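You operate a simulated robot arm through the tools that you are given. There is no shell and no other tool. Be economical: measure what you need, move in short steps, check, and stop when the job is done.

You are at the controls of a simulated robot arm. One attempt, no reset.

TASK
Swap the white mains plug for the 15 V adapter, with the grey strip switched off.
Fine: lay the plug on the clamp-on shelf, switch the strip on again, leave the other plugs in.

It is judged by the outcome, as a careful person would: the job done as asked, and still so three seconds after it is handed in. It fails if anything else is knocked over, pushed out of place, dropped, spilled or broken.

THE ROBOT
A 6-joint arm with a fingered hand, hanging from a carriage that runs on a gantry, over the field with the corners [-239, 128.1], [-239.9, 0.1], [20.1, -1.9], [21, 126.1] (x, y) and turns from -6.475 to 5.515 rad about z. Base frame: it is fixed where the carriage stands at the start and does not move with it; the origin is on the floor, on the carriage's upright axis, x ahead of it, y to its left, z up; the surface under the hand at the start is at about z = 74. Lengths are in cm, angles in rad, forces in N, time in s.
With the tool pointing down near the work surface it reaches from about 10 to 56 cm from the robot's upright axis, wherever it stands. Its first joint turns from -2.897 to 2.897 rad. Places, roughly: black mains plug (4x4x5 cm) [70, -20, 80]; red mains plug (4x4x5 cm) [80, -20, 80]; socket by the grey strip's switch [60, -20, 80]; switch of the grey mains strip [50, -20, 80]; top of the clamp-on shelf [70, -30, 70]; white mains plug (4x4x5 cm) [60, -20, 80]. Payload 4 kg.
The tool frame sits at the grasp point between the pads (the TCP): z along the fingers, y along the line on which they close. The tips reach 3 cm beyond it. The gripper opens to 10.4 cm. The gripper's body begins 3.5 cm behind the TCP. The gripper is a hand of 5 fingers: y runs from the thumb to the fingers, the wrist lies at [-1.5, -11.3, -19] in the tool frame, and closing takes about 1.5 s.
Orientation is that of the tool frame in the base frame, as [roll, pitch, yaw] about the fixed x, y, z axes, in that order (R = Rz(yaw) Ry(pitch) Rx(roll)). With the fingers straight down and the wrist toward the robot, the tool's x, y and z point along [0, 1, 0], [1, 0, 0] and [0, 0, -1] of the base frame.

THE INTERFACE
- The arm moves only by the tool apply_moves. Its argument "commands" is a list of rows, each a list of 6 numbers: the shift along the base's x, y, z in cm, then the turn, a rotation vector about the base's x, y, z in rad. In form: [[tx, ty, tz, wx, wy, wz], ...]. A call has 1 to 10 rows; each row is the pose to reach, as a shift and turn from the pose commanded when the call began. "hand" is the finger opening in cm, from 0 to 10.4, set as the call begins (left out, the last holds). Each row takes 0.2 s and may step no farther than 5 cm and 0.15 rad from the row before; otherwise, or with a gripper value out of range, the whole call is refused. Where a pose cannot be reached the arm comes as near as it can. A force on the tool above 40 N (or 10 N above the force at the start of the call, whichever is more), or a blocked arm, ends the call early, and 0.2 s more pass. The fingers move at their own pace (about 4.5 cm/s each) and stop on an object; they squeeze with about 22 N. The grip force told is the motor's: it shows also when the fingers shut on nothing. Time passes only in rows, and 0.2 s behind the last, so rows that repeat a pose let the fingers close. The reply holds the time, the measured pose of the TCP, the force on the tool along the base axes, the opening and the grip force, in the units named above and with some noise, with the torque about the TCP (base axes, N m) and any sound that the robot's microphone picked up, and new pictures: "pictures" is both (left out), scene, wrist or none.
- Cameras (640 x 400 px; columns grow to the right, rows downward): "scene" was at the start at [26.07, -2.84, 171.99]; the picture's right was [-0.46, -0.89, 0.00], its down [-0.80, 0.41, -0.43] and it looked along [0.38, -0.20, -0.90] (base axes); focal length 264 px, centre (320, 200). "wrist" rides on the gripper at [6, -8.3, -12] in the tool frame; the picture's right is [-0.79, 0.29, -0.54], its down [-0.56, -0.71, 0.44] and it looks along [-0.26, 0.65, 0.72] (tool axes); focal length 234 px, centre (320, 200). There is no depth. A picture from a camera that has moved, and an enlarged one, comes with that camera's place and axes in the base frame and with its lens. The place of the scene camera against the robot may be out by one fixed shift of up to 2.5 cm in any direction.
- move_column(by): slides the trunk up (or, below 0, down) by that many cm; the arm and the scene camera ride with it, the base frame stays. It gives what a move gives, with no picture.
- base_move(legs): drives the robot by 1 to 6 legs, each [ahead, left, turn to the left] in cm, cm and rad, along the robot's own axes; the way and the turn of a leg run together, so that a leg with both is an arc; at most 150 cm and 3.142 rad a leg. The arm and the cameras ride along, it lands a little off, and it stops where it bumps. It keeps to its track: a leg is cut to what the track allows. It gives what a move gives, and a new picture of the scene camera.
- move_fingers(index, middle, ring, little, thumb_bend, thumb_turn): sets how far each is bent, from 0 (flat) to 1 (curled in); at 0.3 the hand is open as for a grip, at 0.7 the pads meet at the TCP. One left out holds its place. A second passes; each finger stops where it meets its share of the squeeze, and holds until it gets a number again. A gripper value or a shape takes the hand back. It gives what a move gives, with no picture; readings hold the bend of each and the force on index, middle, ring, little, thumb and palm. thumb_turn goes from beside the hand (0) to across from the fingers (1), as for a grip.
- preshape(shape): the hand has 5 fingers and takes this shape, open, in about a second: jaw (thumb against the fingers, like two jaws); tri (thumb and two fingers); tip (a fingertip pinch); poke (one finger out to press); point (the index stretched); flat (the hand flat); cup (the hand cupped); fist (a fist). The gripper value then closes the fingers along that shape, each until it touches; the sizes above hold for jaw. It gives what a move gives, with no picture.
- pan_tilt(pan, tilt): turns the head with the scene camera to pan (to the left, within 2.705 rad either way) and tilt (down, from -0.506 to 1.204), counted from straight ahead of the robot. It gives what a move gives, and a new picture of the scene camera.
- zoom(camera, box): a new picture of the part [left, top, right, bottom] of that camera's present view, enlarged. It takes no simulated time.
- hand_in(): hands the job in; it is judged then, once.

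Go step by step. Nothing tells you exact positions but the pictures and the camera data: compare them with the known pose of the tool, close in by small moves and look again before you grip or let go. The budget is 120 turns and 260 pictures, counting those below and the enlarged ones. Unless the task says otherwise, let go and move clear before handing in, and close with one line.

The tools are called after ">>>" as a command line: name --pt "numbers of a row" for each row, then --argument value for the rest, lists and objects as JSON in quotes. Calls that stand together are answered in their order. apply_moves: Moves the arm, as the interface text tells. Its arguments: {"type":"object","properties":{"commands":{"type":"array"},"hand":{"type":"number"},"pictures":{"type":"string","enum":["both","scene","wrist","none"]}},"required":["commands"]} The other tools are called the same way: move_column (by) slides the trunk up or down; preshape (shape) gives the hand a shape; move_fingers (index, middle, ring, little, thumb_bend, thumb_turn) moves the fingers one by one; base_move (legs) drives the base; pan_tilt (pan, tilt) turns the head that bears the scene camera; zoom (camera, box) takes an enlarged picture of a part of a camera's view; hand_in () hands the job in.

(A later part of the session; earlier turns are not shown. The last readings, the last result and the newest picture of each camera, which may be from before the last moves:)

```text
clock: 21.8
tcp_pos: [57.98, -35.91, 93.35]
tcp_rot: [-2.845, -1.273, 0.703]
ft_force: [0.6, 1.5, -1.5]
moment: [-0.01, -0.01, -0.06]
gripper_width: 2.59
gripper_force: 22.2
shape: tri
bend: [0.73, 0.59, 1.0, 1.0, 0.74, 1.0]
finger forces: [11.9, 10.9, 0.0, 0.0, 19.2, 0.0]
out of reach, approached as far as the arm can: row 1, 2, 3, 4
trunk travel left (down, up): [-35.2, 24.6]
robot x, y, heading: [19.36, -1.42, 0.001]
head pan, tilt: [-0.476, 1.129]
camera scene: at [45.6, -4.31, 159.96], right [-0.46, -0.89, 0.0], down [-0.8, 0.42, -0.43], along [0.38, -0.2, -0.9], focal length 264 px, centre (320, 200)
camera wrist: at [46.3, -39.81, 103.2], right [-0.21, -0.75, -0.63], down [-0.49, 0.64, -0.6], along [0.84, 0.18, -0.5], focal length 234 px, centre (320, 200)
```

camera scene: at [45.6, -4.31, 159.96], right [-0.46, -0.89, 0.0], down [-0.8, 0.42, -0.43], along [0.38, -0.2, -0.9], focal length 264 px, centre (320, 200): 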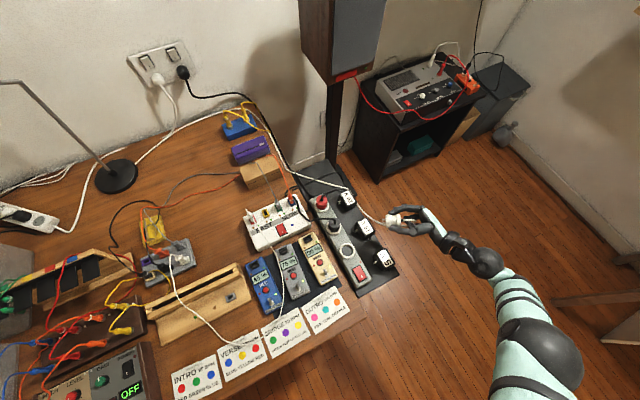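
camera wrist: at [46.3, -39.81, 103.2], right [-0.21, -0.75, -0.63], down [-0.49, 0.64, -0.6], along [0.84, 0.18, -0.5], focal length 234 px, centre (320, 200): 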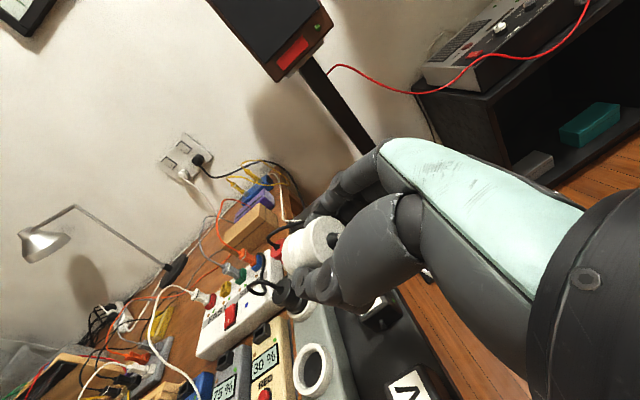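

The hand is now ~74° from vertical with azimuth ~32°. I'll reduce the slant a bit and line up with the gap between the 5 V and 15 V adapters.

>>> apply_moves --pt "-0.3 0.2 0 0 0 0.1" --pt "-0.6 0.4 0 0 0 0.2" --pt "-0.9 0.5 0 0 0 0.2" --pictures "both"

>>> zoom --camera "scene" --box '[310, 180, 450, 300]'

```text
clock: 22.6
tcp_pos: [58.07, -36.1, 93.4]
tcp_rot: [-2.842, -1.27, 0.703]
ft_force: [0.3, 0.0, -1.1]
moment: [-0.02, 0.01, 0.01]
gripper_width: 2.6
gripper_force: 22.6
shape: tri
bend: [0.73, 0.59, 1.0, 1.0, 0.74, 1.0]
finger forces: [12.0, 10.7, 0.0, 0.0, 19.2, 0.0]
out of reach, approached as far as the arm can: row 1, 2, 3
trunk travel left (down, up): [-35.2, 24.6]
robot x, y, heading: [19.66, -1.63, -0.001]
head pan, tilt: [-0.476, 1.129]
camera scene: at [45.63, -4.4, 159.99], right [-0.46, -0.89, 0.0], down [-0.8, 0.42, -0.43], along [0.38, -0.2, -0.9], focal length 264 px, centre (320, 200)
camera wrist: at [46.39, -39.98, 103.27], right [-0.21, -0.75, -0.62], down [-0.49, 0.63, -0.59], along [0.84, 0.18, -0.51], focal length 234 px, centre (320, 200)
```

scene: 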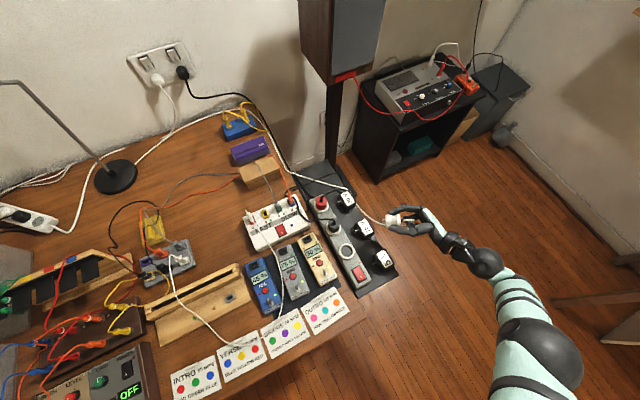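
wrist: 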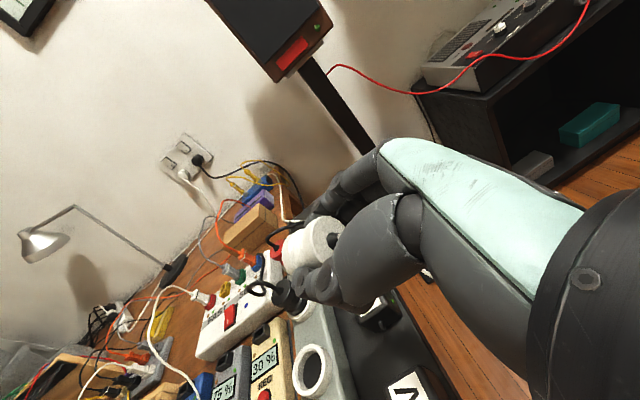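

```text
3.33 times, centred on (380, 240) of scene
camera zoom: at [45.63, -4.4, 159.99], right [-0.46, -0.89, 0.0], down [-0.8, 0.42, -0.43], along [0.38, -0.2, -0.9], focal length 879 px, centre (120, 67)
```

zoom: 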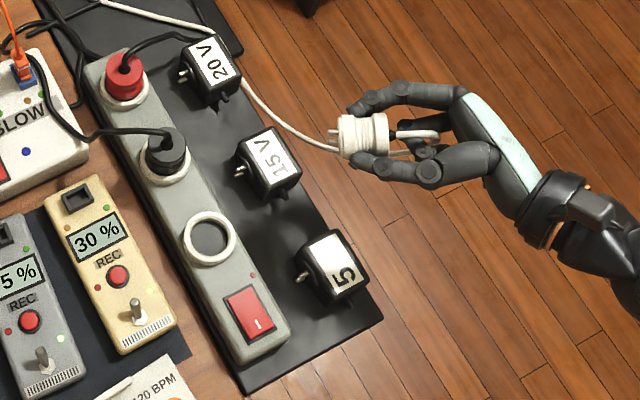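

The arm reaches better when higher relative to its shoulder, so I'll trade trunk height for arm height: raise the arm 8, then lower the trunk 10.

>>> apply_moves --pt "0 0 4 0 0 0" --pt "0 0 8 0 0 0" --pictures "none"

>>> move_column --by -10

>>> apply_moves --pt "0 0 0 0 0 0.1" --pt "-0.5 0 0 0 0 0.2" --pt "-1 0 0 0 0 0.2" --pictures "none"

```text
clock: 23.2
tcp_pos: [58.2, -36.63, 94.02]
tcp_rot: [-2.856, -1.267, 0.715]
ft_force: [-0.3, 0.4, 0.0]
moment: [0.0, 0.04, 0.01]
gripper_width: 2.57
gripper_force: 22.0
shape: tri
bend: [0.73, 0.59, 1.0, 1.0, 0.74, 1.0]
finger forces: [12.0, 10.8, 0.1, 0.0, 19.2, 0.0]
out of reach, approached as far as the arm can: row 1, 2
trunk travel left (down, up): [-35.2, 24.6]
robot x, y, heading: [19.18, -1.66, -0.003]
head pan, tilt: [-0.476, 1.129]
```

```text
clock: 24.6
tcp_pos: [58.13, -36.61, 83.93]
tcp_rot: [-2.851, -1.267, 0.71]
ft_force: [-0.2, -0.2, -0.6]
moment: [-0.02, 0.02, 0.02]
gripper_width: 2.6
gripper_force: 21.9
shape: tri
bend: [0.73, 0.59, 1.0, 1.0, 0.74, 1.0]
finger forces: [11.9, 10.7, 0.0, 0.1, 19.2, 0.0]
trunk travel left (down, up): [-25.2, 34.6]
robot x, y, heading: [19.57, -1.24, -0.005]
head pan, tilt: [-0.476, 1.129]
```

```text
clock: 25.4
tcp_pos: [58.09, -36.55, 83.98]
tcp_rot: [-2.849, -1.269, 0.707]
ft_force: [-0.8, 0.7, -0.6]
moment: [-0.03, 0.02, 0.0]
gripper_width: 2.59
gripper_force: 22.1
shape: tri
bend: [0.73, 0.59, 1.0, 1.0, 0.74, 1.0]
finger forces: [12.0, 10.8, 0.0, 0.0, 19.2, 0.0]
out of reach, approached as far as the arm can: row 1, 2, 3
trunk travel left (down, up): [-25.2, 34.6]
robot x, y, heading: [19.47, -1.4, 0.0]
head pan, tilt: [-0.476, 1.129]
```

A joint limit seems to be binding. I'll try trading a bit of tilt for yaw.

>>> apply_moves --pt "0 0.5 1 -0.1 0.06 0" --pt "0 1 2 -0.2 0.12 0" --pt "-0.3 1 2 -0.2 0.12 0.1" --pt "-0.6 1 2 -0.2 0.12 0.2" --pictures "both"

```text
clock: 26.4
tcp_pos: [58.24, -37.24, 84.93]
tcp_rot: [-2.948, -1.041, 1.006]
ft_force: [0.5, 0.3, -0.4]
moment: [0.0, 0.01, -0.02]
gripper_width: 2.59
gripper_force: 22.6
shape: tri
bend: [0.73, 0.59, 1.0, 1.0, 0.74, 1.0]
finger forces: [11.9, 10.8, 0.1, 0.0, 19.0, 0.0]
out of reach, approached as far as the arm can: row 1, 2, 3, 4
trunk travel left (down, up): [-25.2, 34.6]
robot x, y, heading: [19.61, -1.65, -0.004]
head pan, tilt: [-0.476, 1.129]
camera scene: at [45.63, -4.39, 149.99], right [-0.46, -0.89, 0.0], down [-0.8, 0.42, -0.43], along [0.38, -0.2, -0.9], focal length 264 px, centre (320, 200)
camera wrist: at [48.7, -41.12, 96.83], right [-0.11, -0.89, -0.44], down [-0.67, 0.39, -0.63], along [0.73, 0.23, -0.64], focal length 234 px, centre (320, 200)
```

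scene: 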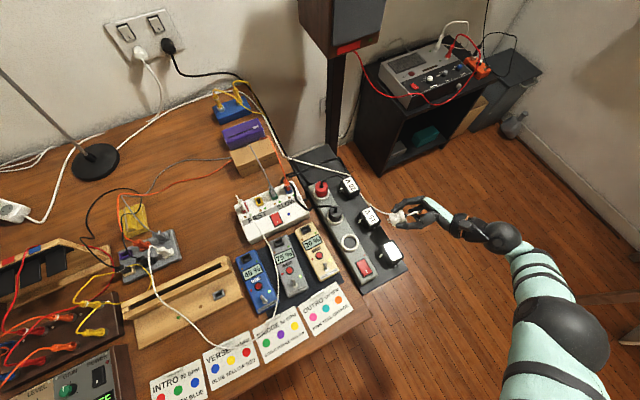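
wrist: 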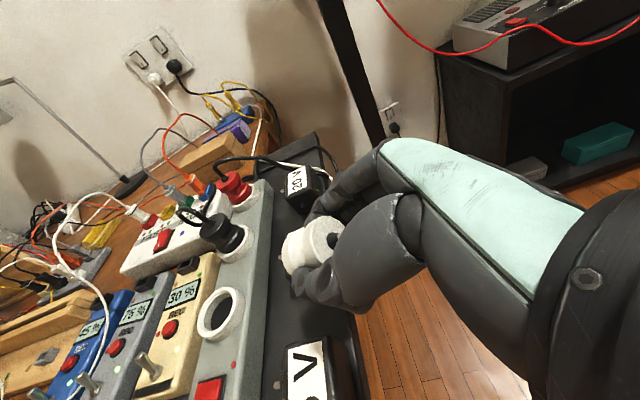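

Now the tilt is 60° with azimuth ~20°, good enough. I'll shift to align the plug with the gap.

>>> apply_moves --pt "-0.5 1.5 0 0 0 0" --pt "-1 3 0 0 0 0" --pictures "none"

>>> zoom --camera "scene" --box '[310, 170, 450, 290]'

>>> zoom --camera "wrist" --box '[200, 150, 400, 400]'

```text
clock: 26.9
tcp_pos: [57.78, -36.46, 83.3]
tcp_rot: [-2.949, -1.041, 1.002]
ft_force: [-0.7, 1.4, -0.8]
moment: [-0.03, 0.01, 0.01]
gripper_width: 2.57
gripper_force: 21.8
shape: tri
bend: [0.73, 0.59, 1.0, 1.0, 0.74, 1.0]
finger forces: [11.9, 10.8, 0.0, 0.0, 19.1, 0.1]
out of reach, approached as far as the arm can: row 1, 2
trunk travel left (down, up): [-25.2, 34.6]
robot x, y, heading: [19.39, -1.86, -0.002]
head pan, tilt: [-0.476, 1.129]
```

```text
3.33 times, centred on (380, 230) of scene
camera zoom: at [45.62, -4.38, 149.99], right [-0.46, -0.89, 0.0], down [-0.8, 0.42, -0.43], along [0.38, -0.2, -0.9], focal length 879 px, centre (120, 100)
```

zoom: 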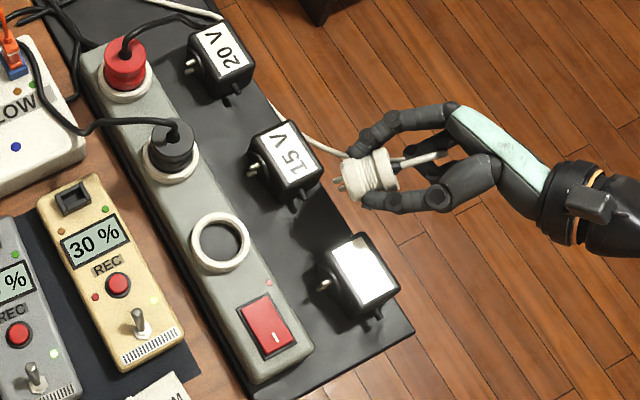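

```text
1.60 times, centred on (300, 275) of wrist
camera zoom: at [48.27, -40.26, 95.27], right [-0.11, -0.89, -0.44], down [-0.67, 0.39, -0.63], along [0.73, 0.23, -0.64], focal length 375 px, centre (352, 80)
```

zoom: 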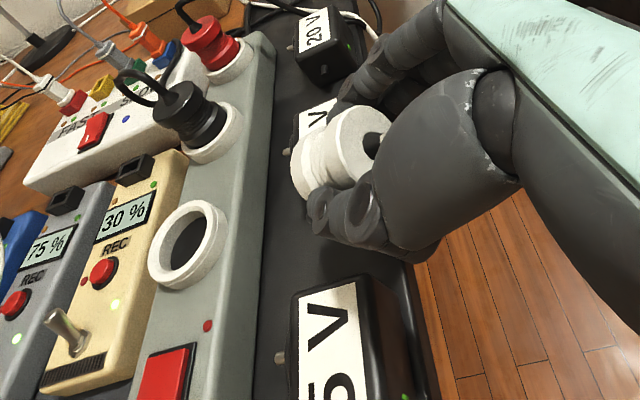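

Moving inward eases as the arm goes lower, so I'll descend with the arm while moving toward the gap.

>>> apply_moves --pt "-0.2 0.7 -1.5 0 0 0" --pt "-0.4 1.4 -3 0 0 0" --pt "-0.5 1.5 -3.5 0 0 0" --pictures "none"

>>> zoom --camera "scene" --box '[310, 170, 450, 290]'

>>> zoom --camera "wrist" --box '[200, 150, 400, 400]'

```text
clock: 27.8
tcp_pos: [57.07, -34.49, 79.99]
tcp_rot: [-2.949, -1.037, 1.001]
ft_force: [-0.3, -0.3, -1.1]
moment: [0.02, 0.03, 0.0]
gripper_width: 2.55
gripper_force: 22.2
shape: tri
bend: [0.73, 0.59, 1.0, 1.0, 0.74, 1.0]
finger forces: [11.8, 10.8, 0.0, 0.1, 19.1, 0.0]
out of reach, approached as far as the arm can: row 2, 3
trunk travel left (down, up): [-25.2, 34.6]
robot x, y, heading: [19.78, -1.69, -0.001]
head pan, tilt: [-0.476, 1.129]
```

```text
3.33 times, centred on (380, 230) of scene
camera zoom: at [45.62, -4.39, 149.99], right [-0.46, -0.89, 0.0], down [-0.8, 0.42, -0.43], along [0.38, -0.2, -0.9], focal length 879 px, centre (120, 100)
```

zoom: 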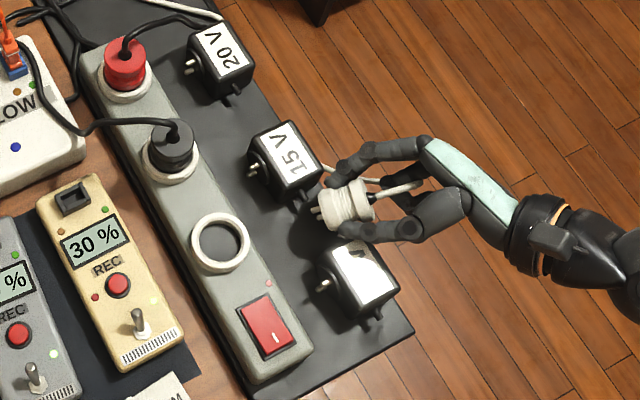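

```text
1.60 times, centred on (300, 275) of wrist
camera zoom: at [47.56, -38.29, 92.05], right [-0.11, -0.89, -0.44], down [-0.67, 0.39, -0.63], along [0.73, 0.22, -0.64], focal length 375 px, centre (352, 80)
```

zoom: 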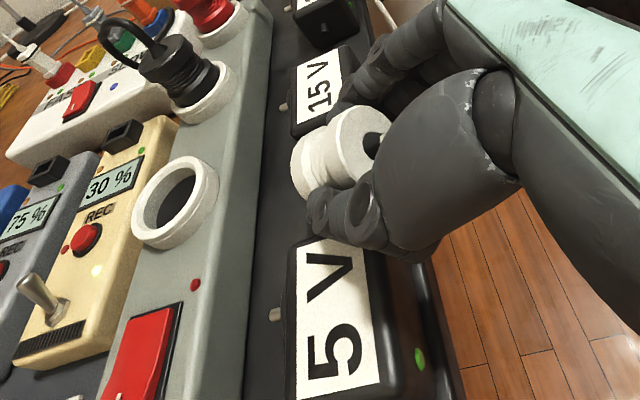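

The gap spans x≈55.3–61.6 and the hand with plug is ~5.4 wide, so I need to centre well. I'll shift +0.45 in x, -0.5 in y and lower a little, then check.

>>> apply_moves --pt "0.4 -0.4 0 0 0 0" --pt "0.4 -0.4 -1 0 0 0" --pictures "none"

>>> zoom --camera "scene" --box '[350, 190, 420, 260]'

>>> zoom --camera "wrist" --box '[260, 150, 360, 270]'

```text
clock: 28.4
tcp_pos: [57.11, -33.88, 79.4]
tcp_rot: [-2.953, -1.039, 1.005]
ft_force: [0.7, 0.5, 1.8]
moment: [0.09, 0.04, -0.03]
gripper_width: 2.64
gripper_force: 22.1
shape: tri
bend: [0.73, 0.59, 1.0, 1.0, 0.75, 0.99]
finger forces: [12.4, 10.9, 0.0, 0.0, 22.8, 0.1]
out of reach, approached as far as the arm can: row 1, 2
trunk travel left (down, up): [-25.2, 34.6]
robot x, y, heading: [19.32, -1.47, 0.003]
head pan, tilt: [-0.476, 1.129]
```

```text
5.71 times, centred on (385, 225) of scene
camera zoom: at [45.65, -4.4, 150.01], right [-0.46, -0.89, 0.0], down [-0.8, 0.42, -0.43], along [0.38, -0.2, -0.9], focal length 1507 px, centre (-51, 57)
```

zoom: 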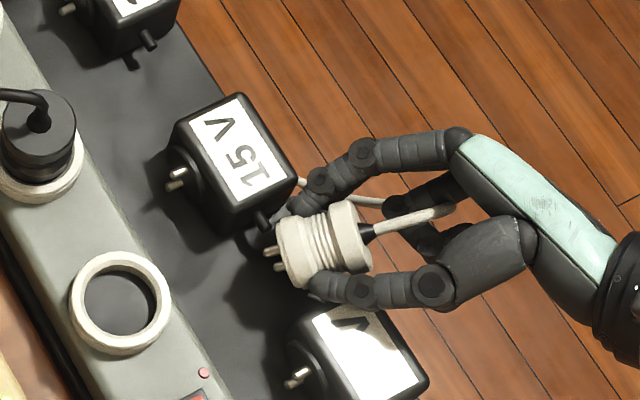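

```text
3.33 times, centred on (310, 210) of wrist
camera zoom: at [47.57, -37.78, 91.39], right [-0.11, -0.89, -0.44], down [-0.67, 0.39, -0.63], along [0.73, 0.22, -0.64], focal length 781 px, centre (353, 167)
```

zoom: 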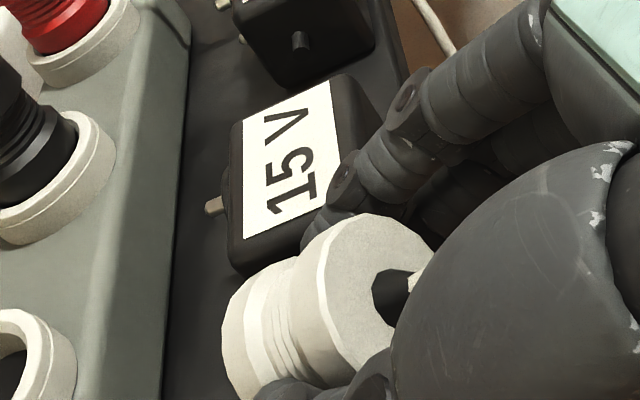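

The solver drifted inward here and the gap (with the 15 V's cable stub) is tight. I'll back out upward and test whether the arm holds a commanded pose better when higher.

>>> apply_moves --pt "0.3 -1.5 2 0 0 0" --pt "0.3 -3 5 0 0 0" --pt "0.3 -3 9 0 0 0" --pictures "scene"

```text
clock: 29.1
tcp_pos: [57.47, -37.35, 84.4]
tcp_rot: [-2.949, -1.038, 1.002]
ft_force: [1.1, -0.2, 0.2]
moment: [-0.06, 0.01, 0.0]
gripper_width: 2.63
gripper_force: 22.1
shape: tri
bend: [0.73, 0.59, 1.0, 1.0, 0.75, 1.0]
finger forces: [12.0, 12.0, 0.0, 0.0, 20.4, 0.0]
out of reach, approached as far as the arm can: row 3
trunk travel left (down, up): [-25.2, 34.6]
robot x, y, heading: [19.79, -1.49, 0.0]
head pan, tilt: [-0.476, 1.129]
camera scene: at [45.63, -4.4, 149.99], right [-0.46, -0.89, 0.0], down [-0.8, 0.42, -0.43], along [0.38, -0.2, -0.9], focal length 264 px, centre (320, 200)
```

scene: 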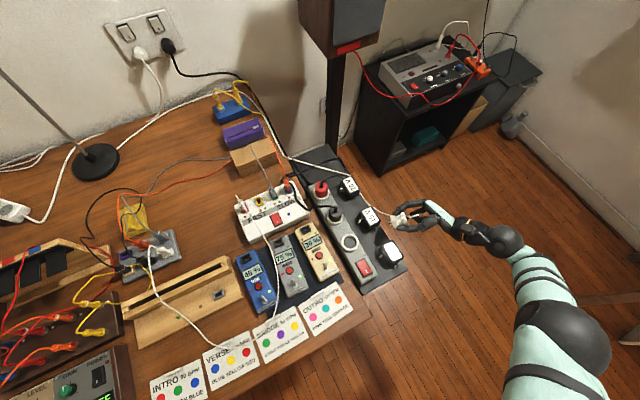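

The tilted pose is boxed in. A cleaner plan: use the held plug (hand upright, fingers turned so they close along y) to slide the 15 V adapter ~3 cm toward the 20 V, which makes room to lay the plug. First I'll bring the hand upright.

>>> apply_moves --pt "0 0.5 2 -0.141 0.05 0" --pt "0 1 4 -0.282 0.1 0" --pt "0 2 6 -0.423 0.15 0" --pt "0 3 8 -0.564 0.2 0" --pt "0 4 10 -0.705 0.25 0" --pt "0 5 12 -0.846 0.3 0" --pt "0 6 12 -0.987 0.349 0" --pictures "none"

>>> apply_moves --pt "0 0 0 0 0 -0.14" --pt "0 0 0 0 0 -0.28" --pt "0 0 0 0 0 -0.42" --pt "0 0 0 0 0 -0.56" --pt "0 0 0 0 0 -0.7" --pt "0 0 0 0 0 -0.84" --pt "0 0 0 0 0 -0.98" --pt "0 0 0 0 0 -1.12" --pt "0 0 0 0 0 -1.17" --pictures "both"

```text
clock: 30.8
tcp_pos: [69.47, -51.93, 84.99]
tcp_rot: [-3.112, -0.235, 1.121]
ft_force: [-1.1, -0.4, -0.2]
moment: [0.01, -0.02, 0.0]
gripper_width: 2.65
gripper_force: 21.6
shape: tri
bend: [0.73, 0.59, 1.0, 1.0, 0.75, 1.0]
finger forces: [11.6, 11.6, 0.1, 0.1, 19.6, 0.0]
out of reach, approached as far as the arm can: row 1, 2, 3, 4, 5, 6, 7
trunk travel left (down, up): [-25.2, 34.6]
robot x, y, heading: [19.73, -1.58, -0.006]
head pan, tilt: [-0.476, 1.129]
```

```text
clock: 32.8
tcp_pos: [72.85, -53.88, 82.93]
tcp_rot: [-3.113, -0.233, -0.053]
ft_force: [-0.1, -1.3, -0.6]
moment: [-0.02, 0.02, 0.01]
gripper_width: 2.63
gripper_force: 22.0
shape: tri
bend: [0.73, 0.59, 1.0, 1.0, 0.75, 1.0]
finger forces: [11.4, 11.3, 0.0, 0.1, 19.0, 0.0]
out of reach, approached as far as the arm can: row 1, 2, 3, 4, 5, 6, 7, 8, 9
trunk travel left (down, up): [-25.2, 34.6]
robot x, y, heading: [19.45, -1.75, -0.004]
head pan, tilt: [-0.476, 1.129]
camera scene: at [45.63, -4.39, 149.99], right [-0.46, -0.89, 0.0], down [-0.8, 0.42, -0.43], along [0.38, -0.2, -0.9], focal length 264 px, centre (320, 200)
camera wrist: at [76.24, -46.0, 96.26], right [-0.91, -0.26, 0.34], down [-0.41, 0.74, -0.53], along [-0.11, -0.62, -0.78], focal length 234 px, centre (320, 200)
```

scene: 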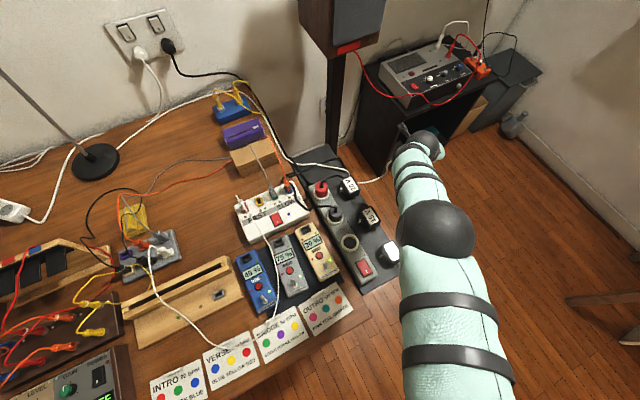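
wrist: 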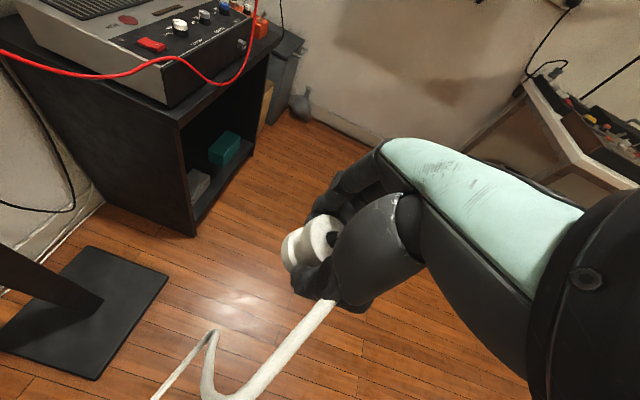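

Folded too tightly with the trunk that low, the arm was pushed outward over open floor; nothing was touched. I'll raise the trunk back up before coming in again.

>>> move_column --by 20

>>> apply_moves --pt "-3 3 0 0 0 0" --pt "-6 6 0 0 0 0" --pt "-9 9 0 0 0 0" --pt "-11 12 0 0 0 0" --pt "-13 15 0 0 0 0" --pt "-14 18 0 0 0 0" --pt "-14.5 20 0 0 0 0" --pictures "both"

```text
clock: 34.9
tcp_pos: [72.77, -53.88, 102.96]
tcp_rot: [-3.112, -0.232, -0.05]
ft_force: [-0.9, 0.2, -0.9]
moment: [-0.05, 0.0, 0.01]
gripper_width: 2.62
gripper_force: 22.2
shape: tri
bend: [0.73, 0.59, 1.0, 1.0, 0.75, 1.0]
finger forces: [11.4, 11.3, 0.1, 0.0, 19.1, 0.0]
trunk travel left (down, up): [-45.2, 14.6]
robot x, y, heading: [19.16, -1.68, -0.003]
head pan, tilt: [-0.476, 1.129]
```

```text
clock: 36.5
tcp_pos: [58.41, -34.19, 102.42]
tcp_rot: [-3.115, -0.235, -0.049]
ft_force: [-0.7, 0.3, -1.4]
moment: [0.02, -0.01, -0.02]
gripper_width: 2.59
gripper_force: 21.8
shape: tri
bend: [0.73, 0.59, 1.0, 1.0, 0.75, 1.0]
finger forces: [10.8, 10.9, 0.0, 0.0, 18.2, 0.0]
out of reach, approached as far as the arm can: row 1, 7
trunk travel left (down, up): [-45.2, 14.6]
robot x, y, heading: [19.26, -1.79, -0.001]
head pan, tilt: [-0.476, 1.129]
camera scene: at [45.62, -4.4, 169.99], right [-0.46, -0.89, 0.0], down [-0.8, 0.42, -0.43], along [0.38, -0.2, -0.9], focal length 264 px, centre (320, 200)
camera wrist: at [61.75, -26.28, 115.67], right [-0.91, -0.26, 0.34], down [-0.41, 0.74, -0.54], along [-0.11, -0.62, -0.78], focal length 234 px, centre (320, 200)
```

scene: 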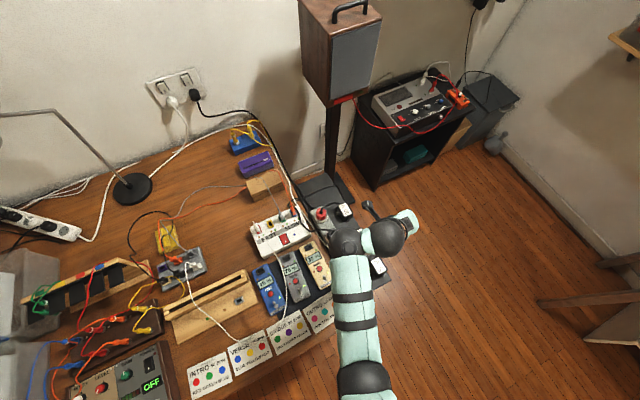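
wrist: 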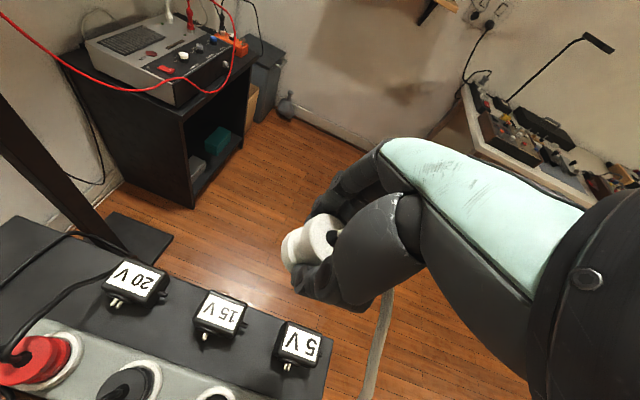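

Now I have control again, and a nice view: the adapters 20 V, 15 V, 5 V stand in a row. I'll make the hand vertical and bring the plug over the 5 V–15 V gap.

>>> apply_moves --pt "0 0.5 -2 0 0.1 0.02" --pt "-0.2 1.5 -5 0 0.2 0.04" --pt "-0.5 3.2 -8 0 0.235 0.05" --pt "-0.6 3.2 -12 0 0.235 0.05" --pt "-0.6 3.2 -14 0 0.235 0.05" --pictures "both"

>>> zoom --camera "scene" --box '[300, 190, 420, 300]'

>>> zoom --camera "wrist" --box '[180, 200, 400, 400]'

```text
clock: 37.7
tcp_pos: [57.78, -31.12, 88.35]
tcp_rot: [-3.118, 0.0, 0.001]
ft_force: [0.5, 0.7, -1.0]
moment: [-0.03, -0.01, 0.01]
gripper_width: 2.56
gripper_force: 22.1
shape: tri
bend: [0.73, 0.59, 1.0, 1.0, 0.75, 1.0]
finger forces: [11.0, 11.0, 0.0, 0.1, 18.1, 0.0]
out of reach, approached as far as the arm can: row 1
trunk travel left (down, up): [-45.2, 14.6]
robot x, y, heading: [19.97, -1.61, -0.001]
head pan, tilt: [-0.476, 1.129]
camera scene: at [45.63, -4.4, 169.99], right [-0.46, -0.89, 0.0], down [-0.8, 0.42, -0.43], along [0.38, -0.2, -0.9], focal length 264 px, centre (320, 200)
camera wrist: at [63.9, -22.91, 100.55], right [-0.79, -0.3, 0.54], down [-0.56, 0.71, -0.42], along [-0.26, -0.63, -0.73], focal length 234 px, centre (320, 200)
```

scene: 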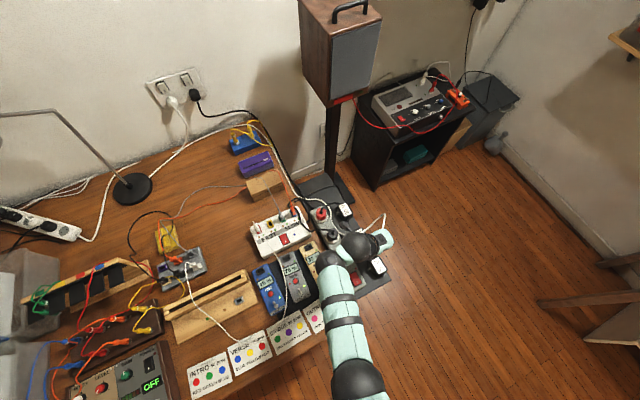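
wrist: 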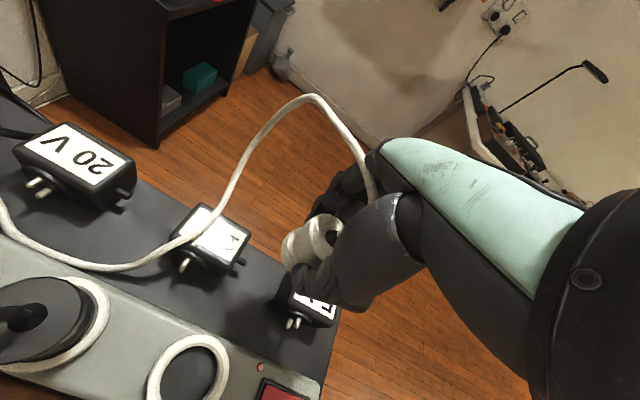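

```text
3.64 times, centred on (360, 245) of scene
camera zoom: at [45.63, -4.4, 169.99], right [-0.46, -0.89, 0.0], down [-0.8, 0.42, -0.43], along [0.38, -0.2, -0.9], focal length 959 px, centre (174, 36)
```

zoom: 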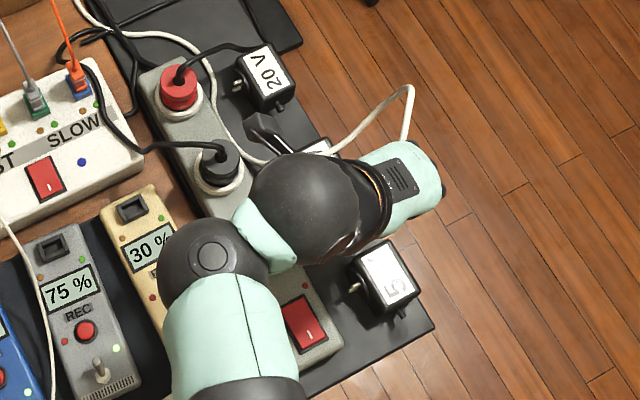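

```text
2.00 times, centred on (290, 300) of wrist
camera zoom: at [63.9, -22.91, 100.55], right [-0.79, -0.3, 0.54], down [-0.56, 0.71, -0.42], along [-0.26, -0.63, -0.73], focal length 468 px, centre (380, 0)
```

zoom: 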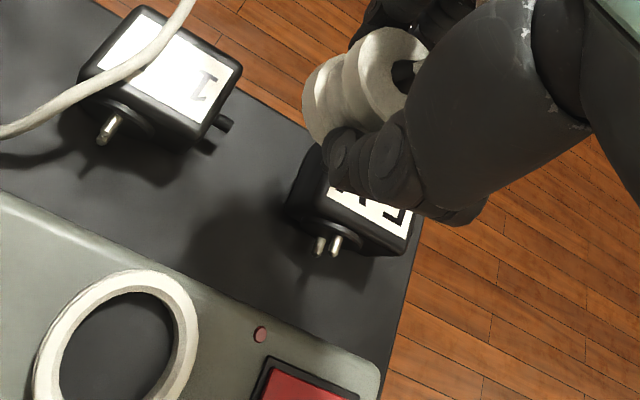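

The cord drapes over the 15 V but is slack. I'll lower the plug into the gap, clear of both adapters.

>>> apply_moves --pt "0 0 -3 0 0 0" --pt "0 0 -6 0 0 0" --pt "0 0 -8 0 0 0" --pt "0 0 -8.8 0 0 0" --pictures "none"

>>> zoom --camera "wrist" --box '[180, 150, 400, 350]'

```text
clock: 38.7
tcp_pos: [57.99, -31.11, 79.75]
tcp_rot: [-3.12, 0.001, 0.003]
ft_force: [-0.3, 0.0, -0.1]
moment: [0.01, 0.02, -0.03]
gripper_width: 2.55
gripper_force: 22.3
shape: tri
bend: [0.73, 0.59, 1.0, 1.0, 0.75, 1.0]
finger forces: [10.8, 10.8, 0.0, 0.0, 18.0, 0.1]
trunk travel left (down, up): [-45.2, 14.6]
robot x, y, heading: [19.28, -1.34, -0.001]
head pan, tilt: [-0.476, 1.129]
```

```text
2.00 times, centred on (290, 250) of wrist
camera zoom: at [63.9, -22.93, 91.84], right [-0.79, -0.3, 0.54], down [-0.56, 0.71, -0.42], along [-0.26, -0.63, -0.73], focal length 468 px, centre (380, 100)
```

zoom: 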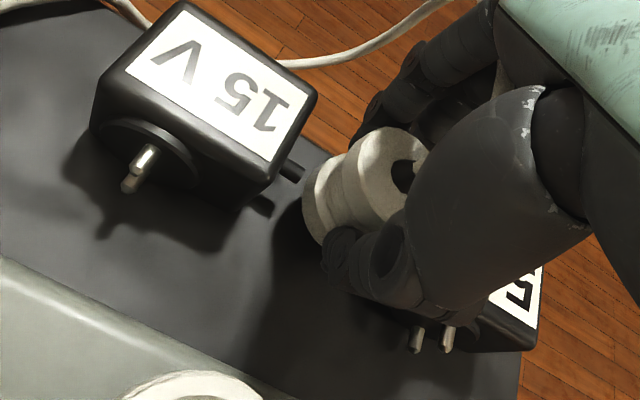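

The plug is level beside the 15 V's stub, with all clear. I'll push gently in +x by ~3.5 cm.

>>> apply_moves --pt "0.5 0 0 0 0 0" --pt "1 0 0 0 0 0" --pt "1.5 0 0 0 0 0" --pt "2 0 0 0 0 0" --pt "2.4 0 0 0 0 0" --pictures "none"

>>> zoom --camera "wrist" --box '[150, 130, 400, 350]'

```text
clock: 39.9
tcp_pos: [60.27, -30.99, 79.59]
tcp_rot: [-3.118, 0.0, 0.001]
ft_force: [0.4, 0.3, -0.2]
moment: [-0.01, 0.01, -0.01]
gripper_width: 2.55
gripper_force: 21.9
shape: tri
bend: [0.73, 0.59, 1.0, 1.0, 0.75, 1.0]
finger forces: [10.9, 11.0, 0.1, 0.1, 18.0, 0.0]
trunk travel left (down, up): [-45.2, 14.6]
robot x, y, heading: [19.52, -1.59, -0.004]
head pan, tilt: [-0.476, 1.129]
```

```text
1.82 times, centred on (275, 240) of wrist
camera zoom: at [66.25, -22.89, 91.78], right [-0.79, -0.3, 0.54], down [-0.56, 0.71, -0.42], along [-0.26, -0.63, -0.73], focal length 426 px, centre (402, 127)
```

zoom: 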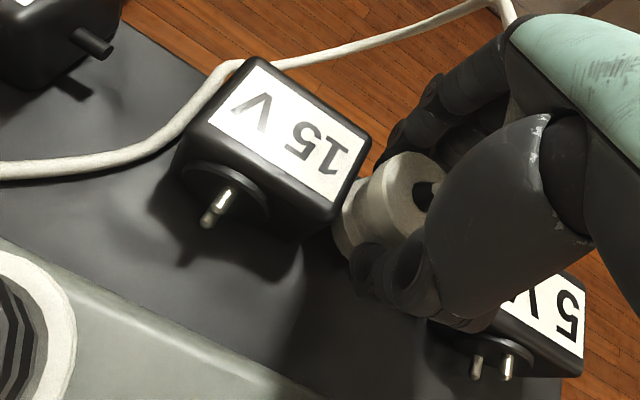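

It's sliding without rotating (centre now ≈65.2). I'll continue another 2.4 cm.

>>> apply_moves --pt "0.5 0 0 0 0 0" --pt "1 0 0 0 0 0" --pt "1.5 0 0 0 0 0" --pt "2 0 0 0 0 0" --pt "2.4 0 0 0 0 0" --pictures "none"

>>> zoom --camera "wrist" --box '[150, 130, 400, 350]'

```text
clock: 41.1
tcp_pos: [62.58, -31.03, 79.75]
tcp_rot: [-3.118, -0.001, 0.001]
ft_force: [-0.2, -0.6, -0.2]
moment: [0.01, 0.03, -0.01]
gripper_width: 2.57
gripper_force: 21.8
shape: tri
bend: [0.73, 0.59, 1.0, 1.0, 0.75, 1.0]
finger forces: [10.9, 11.1, 0.1, 0.0, 18.0, 0.0]
trunk travel left (down, up): [-45.2, 14.6]
robot x, y, heading: [19.66, -1.47, 0.001]
head pan, tilt: [-0.476, 1.129]
```

```text
1.82 times, centred on (275, 240) of wrist
camera zoom: at [68.6, -22.84, 91.88], right [-0.79, -0.3, 0.54], down [-0.56, 0.71, -0.42], along [-0.26, -0.63, -0.73], focal length 426 px, centre (402, 127)
```

zoom: 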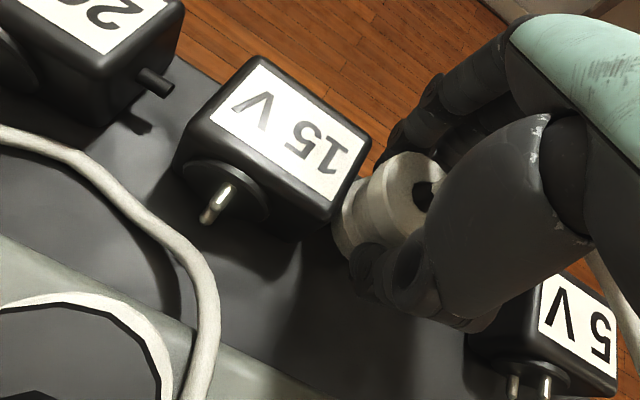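

The 15 V is now centred at x≈67.5, with a ~8–9 cm wide bay between it and the 5 V. I'll lift out and go to the tilted pose that worked (74° tilt at trunk -12), then lower with the trunk.

>>> apply_moves --pt "-1.5 0 1 0 0 0" --pt "-2.5 0 5 0 0 0" --pt "-3 2 9 0 0 0" --pt "-3 5 13 0 0 0.05" --pt "-3 8 16 0 0 0.15" --pt "-3 9 18 0 0 0.3" --pt "-3 9 18 0 0 0.45" --pt "-3 9 18 0 0 0.6" --pt "-3 9 18 0 0 0.75" --pt "-3 9 18 0 0 0.9" --pictures "none"

>>> apply_moves --pt "0 0 0 0 0 0.14" --pt "0 0 0 0 0 0.28" --pt "0 0 0 0 0 0.42" --pt "0 0 0 0 0 0.56" --pt "0 0 0 0 0 0.67" --pictures "scene"

```text
clock: 43.3
tcp_pos: [59.58, -22.07, 97.72]
tcp_rot: [-3.118, 0.001, 0.903]
ft_force: [-0.5, 0.4, 1.0]
moment: [-0.02, 0.05, -0.01]
gripper_width: 2.54
gripper_force: 21.6
shape: tri
bend: [0.73, 0.59, 1.0, 1.0, 0.75, 1.0]
finger forces: [10.9, 10.9, 0.0, 0.1, 17.7, 0.0]
out of reach, approached as far as the arm can: row 5, 6
trunk travel left (down, up): [-45.2, 14.6]
robot x, y, heading: [19.47, -1.52, -0.001]
head pan, tilt: [-0.476, 1.129]
```

```text
clock: 44.5
tcp_pos: [59.54, -22.07, 97.79]
tcp_rot: [-3.119, -0.001, 1.571]
ft_force: [-0.1, -0.1, -0.4]
moment: [0.0, 0.05, 0.0]
gripper_width: 2.52
gripper_force: 21.8
shape: tri
bend: [0.73, 0.59, 1.0, 1.0, 0.75, 1.0]
finger forces: [10.7, 10.9, 0.0, 0.0, 17.5, 0.0]
trunk travel left (down, up): [-45.2, 14.6]
robot x, y, heading: [19.22, -1.79, -0.001]
head pan, tilt: [-0.476, 1.129]
camera scene: at [45.63, -4.4, 169.99], right [-0.46, -0.89, 0.0], down [-0.8, 0.42, -0.43], along [0.38, -0.2, -0.9], focal length 264 px, centre (320, 200)
```

scene: 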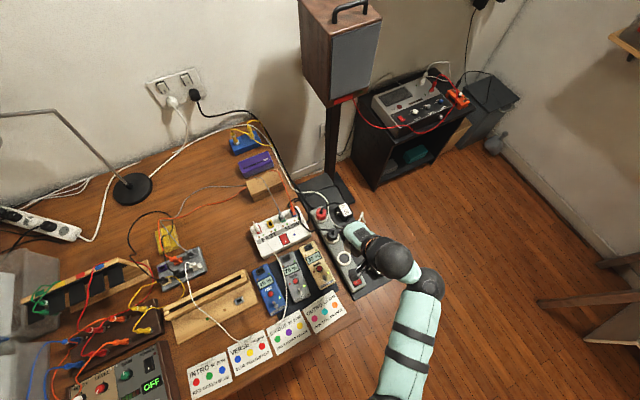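

Next: move out beyond the shelf with some yaw, then tilt.

>>> apply_moves --pt "-0.5 -3 1 0 0 -0.12" --pt "-1 -6 2 0 0 -0.25" --pt "-1.3 -9 3 0 0 -0.38" --pt "-1.5 -12 4 0 0 -0.5" --pictures "none"

>>> apply_moves --pt "0 -0.5 0.3 0.127 -0.069 0" --pt "0 -1 0.6 0.254 -0.138 0" --pt "0 -1.5 0.9 0.381 -0.207 0" --pt "0 -2 1 0.508 -0.276 0" --pt "0 -2 1 0.635 -0.345 0" --pt "0 -2 1 0.762 -0.414 0" --pt "0 -2 1 0.889 -0.483 0" --pt "0 -2 1 1.016 -0.552 0" --pt "0 -2 1 1.143 -0.621 0" --pictures "scene"

```text
clock: 45.5
tcp_pos: [58.17, -34.17, 101.69]
tcp_rot: [-3.117, 0.001, 1.069]
ft_force: [-0.5, -0.9, -1.0]
moment: [0.02, 0.0, 0.0]
gripper_width: 2.53
gripper_force: 22.3
shape: tri
bend: [0.73, 0.59, 1.0, 1.0, 0.75, 1.0]
finger forces: [10.7, 10.9, 0.0, 0.0, 17.4, 0.0]
trunk travel left (down, up): [-45.2, 14.6]
robot x, y, heading: [19.29, -1.52, -0.004]
head pan, tilt: [-0.476, 1.129]
```

```text
clock: 47.5
tcp_pos: [58.08, -35.58, 103.11]
tcp_rot: [-3.121, -1.152, 1.069]
ft_force: [-0.5, 0.1, -0.3]
moment: [-0.01, 0.04, 0.03]
gripper_width: 2.51
gripper_force: 21.6
shape: tri
bend: [0.74, 0.59, 1.0, 1.0, 0.75, 1.0]
finger forces: [10.6, 11.1, 0.0, 0.0, 17.5, 0.0]
out of reach, approached as far as the arm can: row 4, 5, 6, 7, 8, 9
trunk travel left (down, up): [-45.2, 14.6]
robot x, y, heading: [19.55, -1.62, -0.002]
head pan, tilt: [-0.476, 1.129]
camera scene: at [45.63, -4.41, 170.0], right [-0.46, -0.89, 0.0], down [-0.8, 0.42, -0.43], along [0.38, -0.2, -0.9], focal length 264 px, centre (320, 200)
```

scene: 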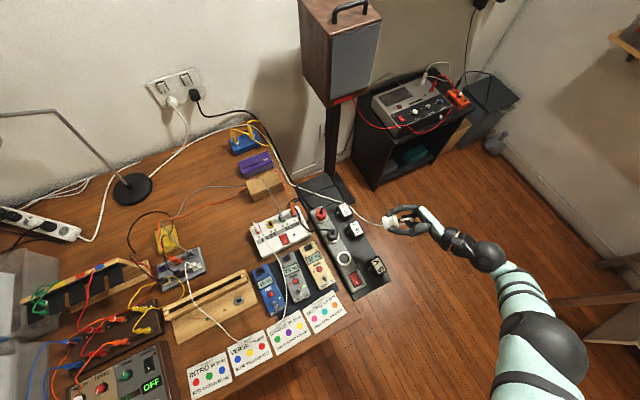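

Tilt is 66° with azimuth 29°. I'll try a bit more tilt and a slight inward shift.

>>> apply_moves --pt "0 0.5 0 0.1 -0.055 0" --pt "-0.2 0.9 0 0.2 -0.11 0" --pictures "none"

>>> zoom --camera "scene" --box '[310, 180, 450, 300]'

```text
clock: 48.1
tcp_pos: [57.9, -35.56, 103.07]
tcp_rot: [-3.117, -1.15, 1.066]
ft_force: [-0.4, 1.0, -1.1]
moment: [-0.03, 0.02, 0.01]
gripper_width: 2.52
gripper_force: 21.7
shape: tri
bend: [0.74, 0.59, 1.0, 1.0, 0.75, 1.0]
finger forces: [10.6, 11.0, 0.1, 0.1, 17.5, 0.0]
out of reach, approached as far as the arm can: row 1, 2
trunk travel left (down, up): [-45.2, 14.6]
robot x, y, heading: [19.67, -1.26, -0.001]
head pan, tilt: [-0.476, 1.129]
```

```text
3.33 times, centred on (380, 240) of scene
camera zoom: at [45.63, -4.4, 169.99], right [-0.46, -0.89, 0.0], down [-0.8, 0.42, -0.43], along [0.38, -0.2, -0.9], focal length 879 px, centre (120, 67)
```

zoom: 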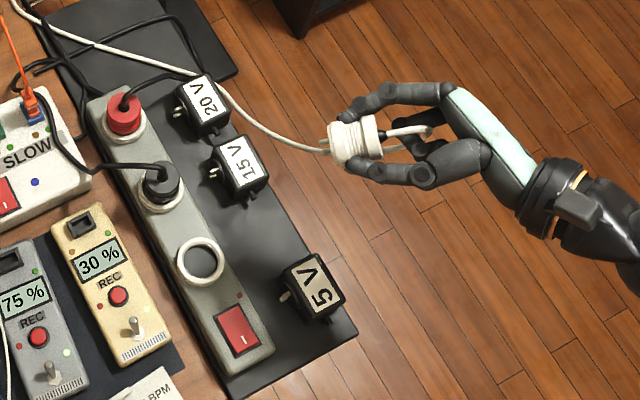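

The bay is clear and the plug is lined up with it. I'll lower with the trunk, keeping the arm's shape.

>>> move_column --by -22

>>> zoom --camera "scene" --box '[340, 170, 440, 270]'

>>> zoom --camera "wrist" --box '[200, 150, 400, 350]'

```text
clock: 50.5
tcp_pos: [57.97, -35.34, 81.12]
tcp_rot: [-3.115, -1.151, 1.065]
ft_force: [0.6, -1.0, -0.5]
moment: [-0.02, -0.06, 0.01]
gripper_width: 2.54
gripper_force: 22.4
shape: tri
bend: [0.74, 0.59, 1.0, 1.0, 0.75, 1.0]
finger forces: [10.6, 11.1, 0.1, 0.0, 17.5, 0.0]
trunk travel left (down, up): [-23.2, 36.6]
robot x, y, heading: [19.25, -1.66, -0.0]
head pan, tilt: [-0.476, 1.129]
```

```text
4.00 times, centred on (390, 220) of scene
camera zoom: at [45.63, -4.4, 147.99], right [-0.46, -0.89, 0.0], down [-0.8, 0.42, -0.43], along [0.38, -0.2, -0.9], focal length 1055 px, centre (40, 120)
```

zoom: 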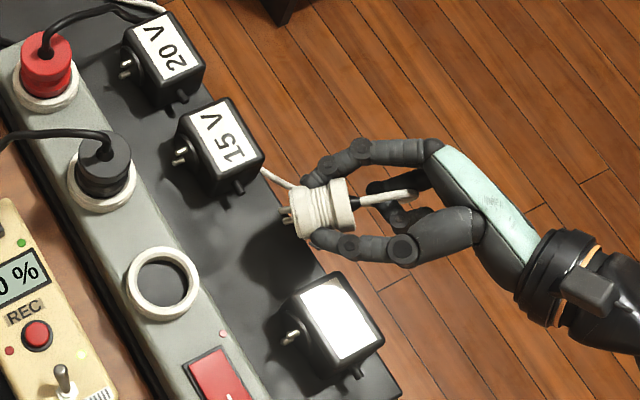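

```text
2.00 times, centred on (300, 250) of wrist
camera zoom: at [46.79, -39.08, 91.5], right [-0.13, -0.85, -0.5], down [-0.55, 0.48, -0.68], along [0.82, 0.19, -0.53], focal length 468 px, centre (360, 100)
```

zoom: 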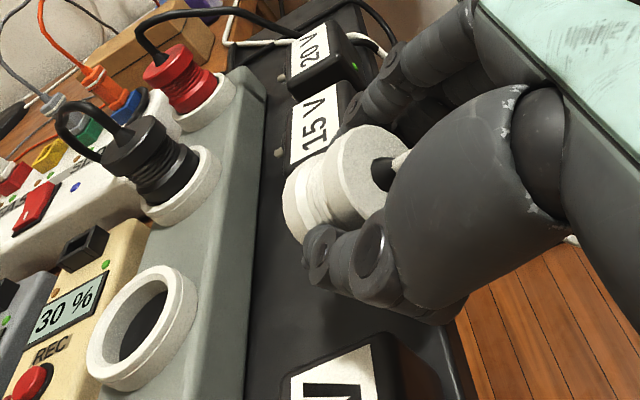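

The plug hangs over the bay, free on both sides. I'll lower until it touches.

>>> move_column --by -4

>>> zoom --camera "scene" --box '[340, 170, 440, 270]'

>>> zoom --camera "wrist" --box '[200, 150, 400, 350]'

```text
clock: 51.3
tcp_pos: [57.98, -35.39, 77.09]
tcp_rot: [-3.114, -1.154, 1.064]
ft_force: [-0.3, -0.5, 4.1]
moment: [0.14, -0.06, 0.0]
gripper_width: 2.52
gripper_force: 21.7
shape: tri
bend: [0.73, 0.6, 1.0, 1.0, 0.76, 0.98]
finger forces: [13.0, 10.5, 0.0, 0.0, 20.7, 0.1]
trunk travel left (down, up): [-19.2, 40.6]
robot x, y, heading: [19.36, -1.25, -0.005]
head pan, tilt: [-0.476, 1.129]
```

```text
4.00 times, centred on (390, 220) of scene
camera zoom: at [45.64, -4.4, 143.99], right [-0.46, -0.89, 0.0], down [-0.8, 0.42, -0.43], along [0.38, -0.2, -0.9], focal length 1055 px, centre (40, 120)
```

zoom: 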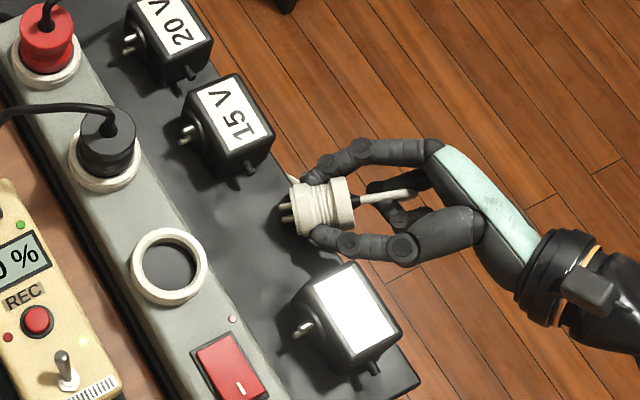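

```text
2.00 times, centred on (300, 250) of wrist
camera zoom: at [46.8, -39.09, 87.52], right [-0.13, -0.85, -0.5], down [-0.55, 0.48, -0.68], along [0.82, 0.19, -0.53], focal length 468 px, centre (360, 100)
```

zoom: 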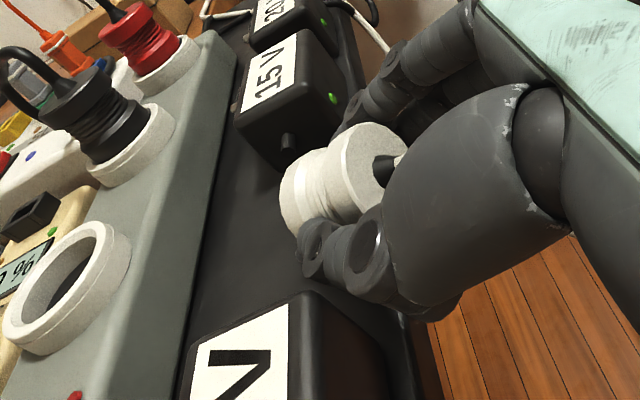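

It touches lightly, but the views show the plug too far out over the shelf edge. I'll lift 6 cm, then move inward with the arm lower relative to the trunk.

>>> move_column --by 7

>>> apply_moves --pt "0 1 -1 0 0 0" --pt "0 2 -2.5 0 0 0" --pt "0 3 -4 0 0 0" --pictures "none"

```text
clock: 52.4
tcp_pos: [58.07, -35.51, 84.03]
tcp_rot: [-3.108, -1.151, 1.059]
ft_force: [1.0, -0.6, 0.0]
moment: [-0.03, 0.02, 0.02]
gripper_width: 2.52
gripper_force: 22.2
shape: tri
bend: [0.73, 0.59, 1.0, 1.0, 0.76, 0.99]
finger forces: [11.7, 13.3, 0.0, 0.0, 20.2, 0.1]
trunk travel left (down, up): [-26.2, 33.6]
robot x, y, heading: [19.56, -1.41, -0.001]
head pan, tilt: [-0.476, 1.129]
```

```text
clock: 53.2
tcp_pos: [57.82, -32.15, 80.11]
tcp_rot: [-3.117, -1.152, 1.066]
ft_force: [0.7, 0.7, -1.4]
moment: [0.0, 0.03, 0.01]
gripper_width: 2.53
gripper_force: 22.2
shape: tri
bend: [0.73, 0.59, 1.0, 1.0, 0.76, 0.99]
finger forces: [11.7, 13.4, 0.1, 0.1, 20.3, 0.0]
out of reach, approached as far as the arm can: row 3
trunk travel left (down, up): [-26.2, 33.6]
robot x, y, heading: [19.3, -1.56, -0.002]
head pan, tilt: [-0.476, 1.129]
```

Now check clearances before lowering again.

>>> zoom --camera "scene" --box '[330, 170, 430, 270]'

>>> zoom --camera "wrist" --box '[200, 150, 400, 350]'

```text
4.00 times, centred on (380, 220) of scene
camera zoom: at [45.62, -4.38, 150.99], right [-0.46, -0.89, 0.0], down [-0.8, 0.42, -0.43], along [0.38, -0.2, -0.9], focal length 1055 px, centre (80, 120)
```

zoom: 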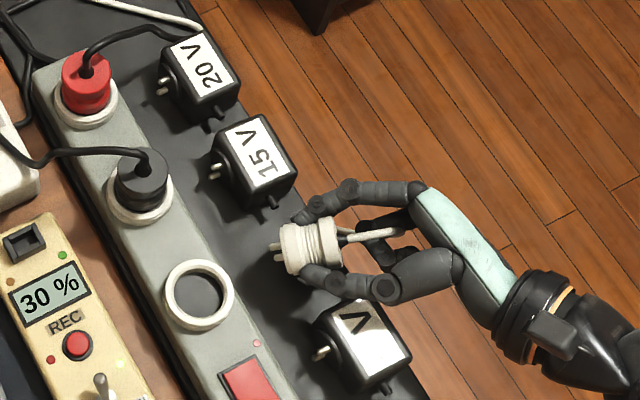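

```text
2.00 times, centred on (300, 250) of wrist
camera zoom: at [46.73, -35.75, 90.58], right [-0.13, -0.85, -0.5], down [-0.55, 0.48, -0.68], along [0.82, 0.19, -0.53], focal length 468 px, centre (360, 100)
```

zoom: 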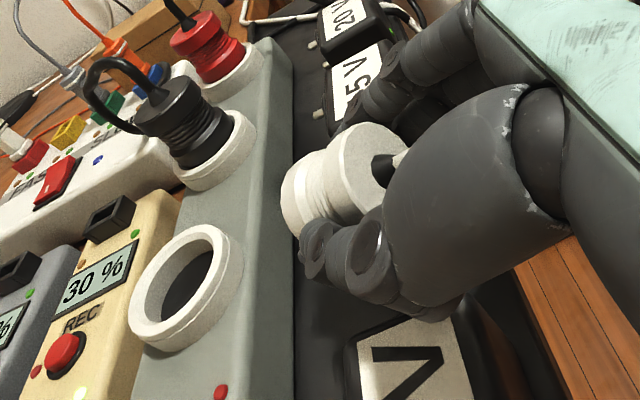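

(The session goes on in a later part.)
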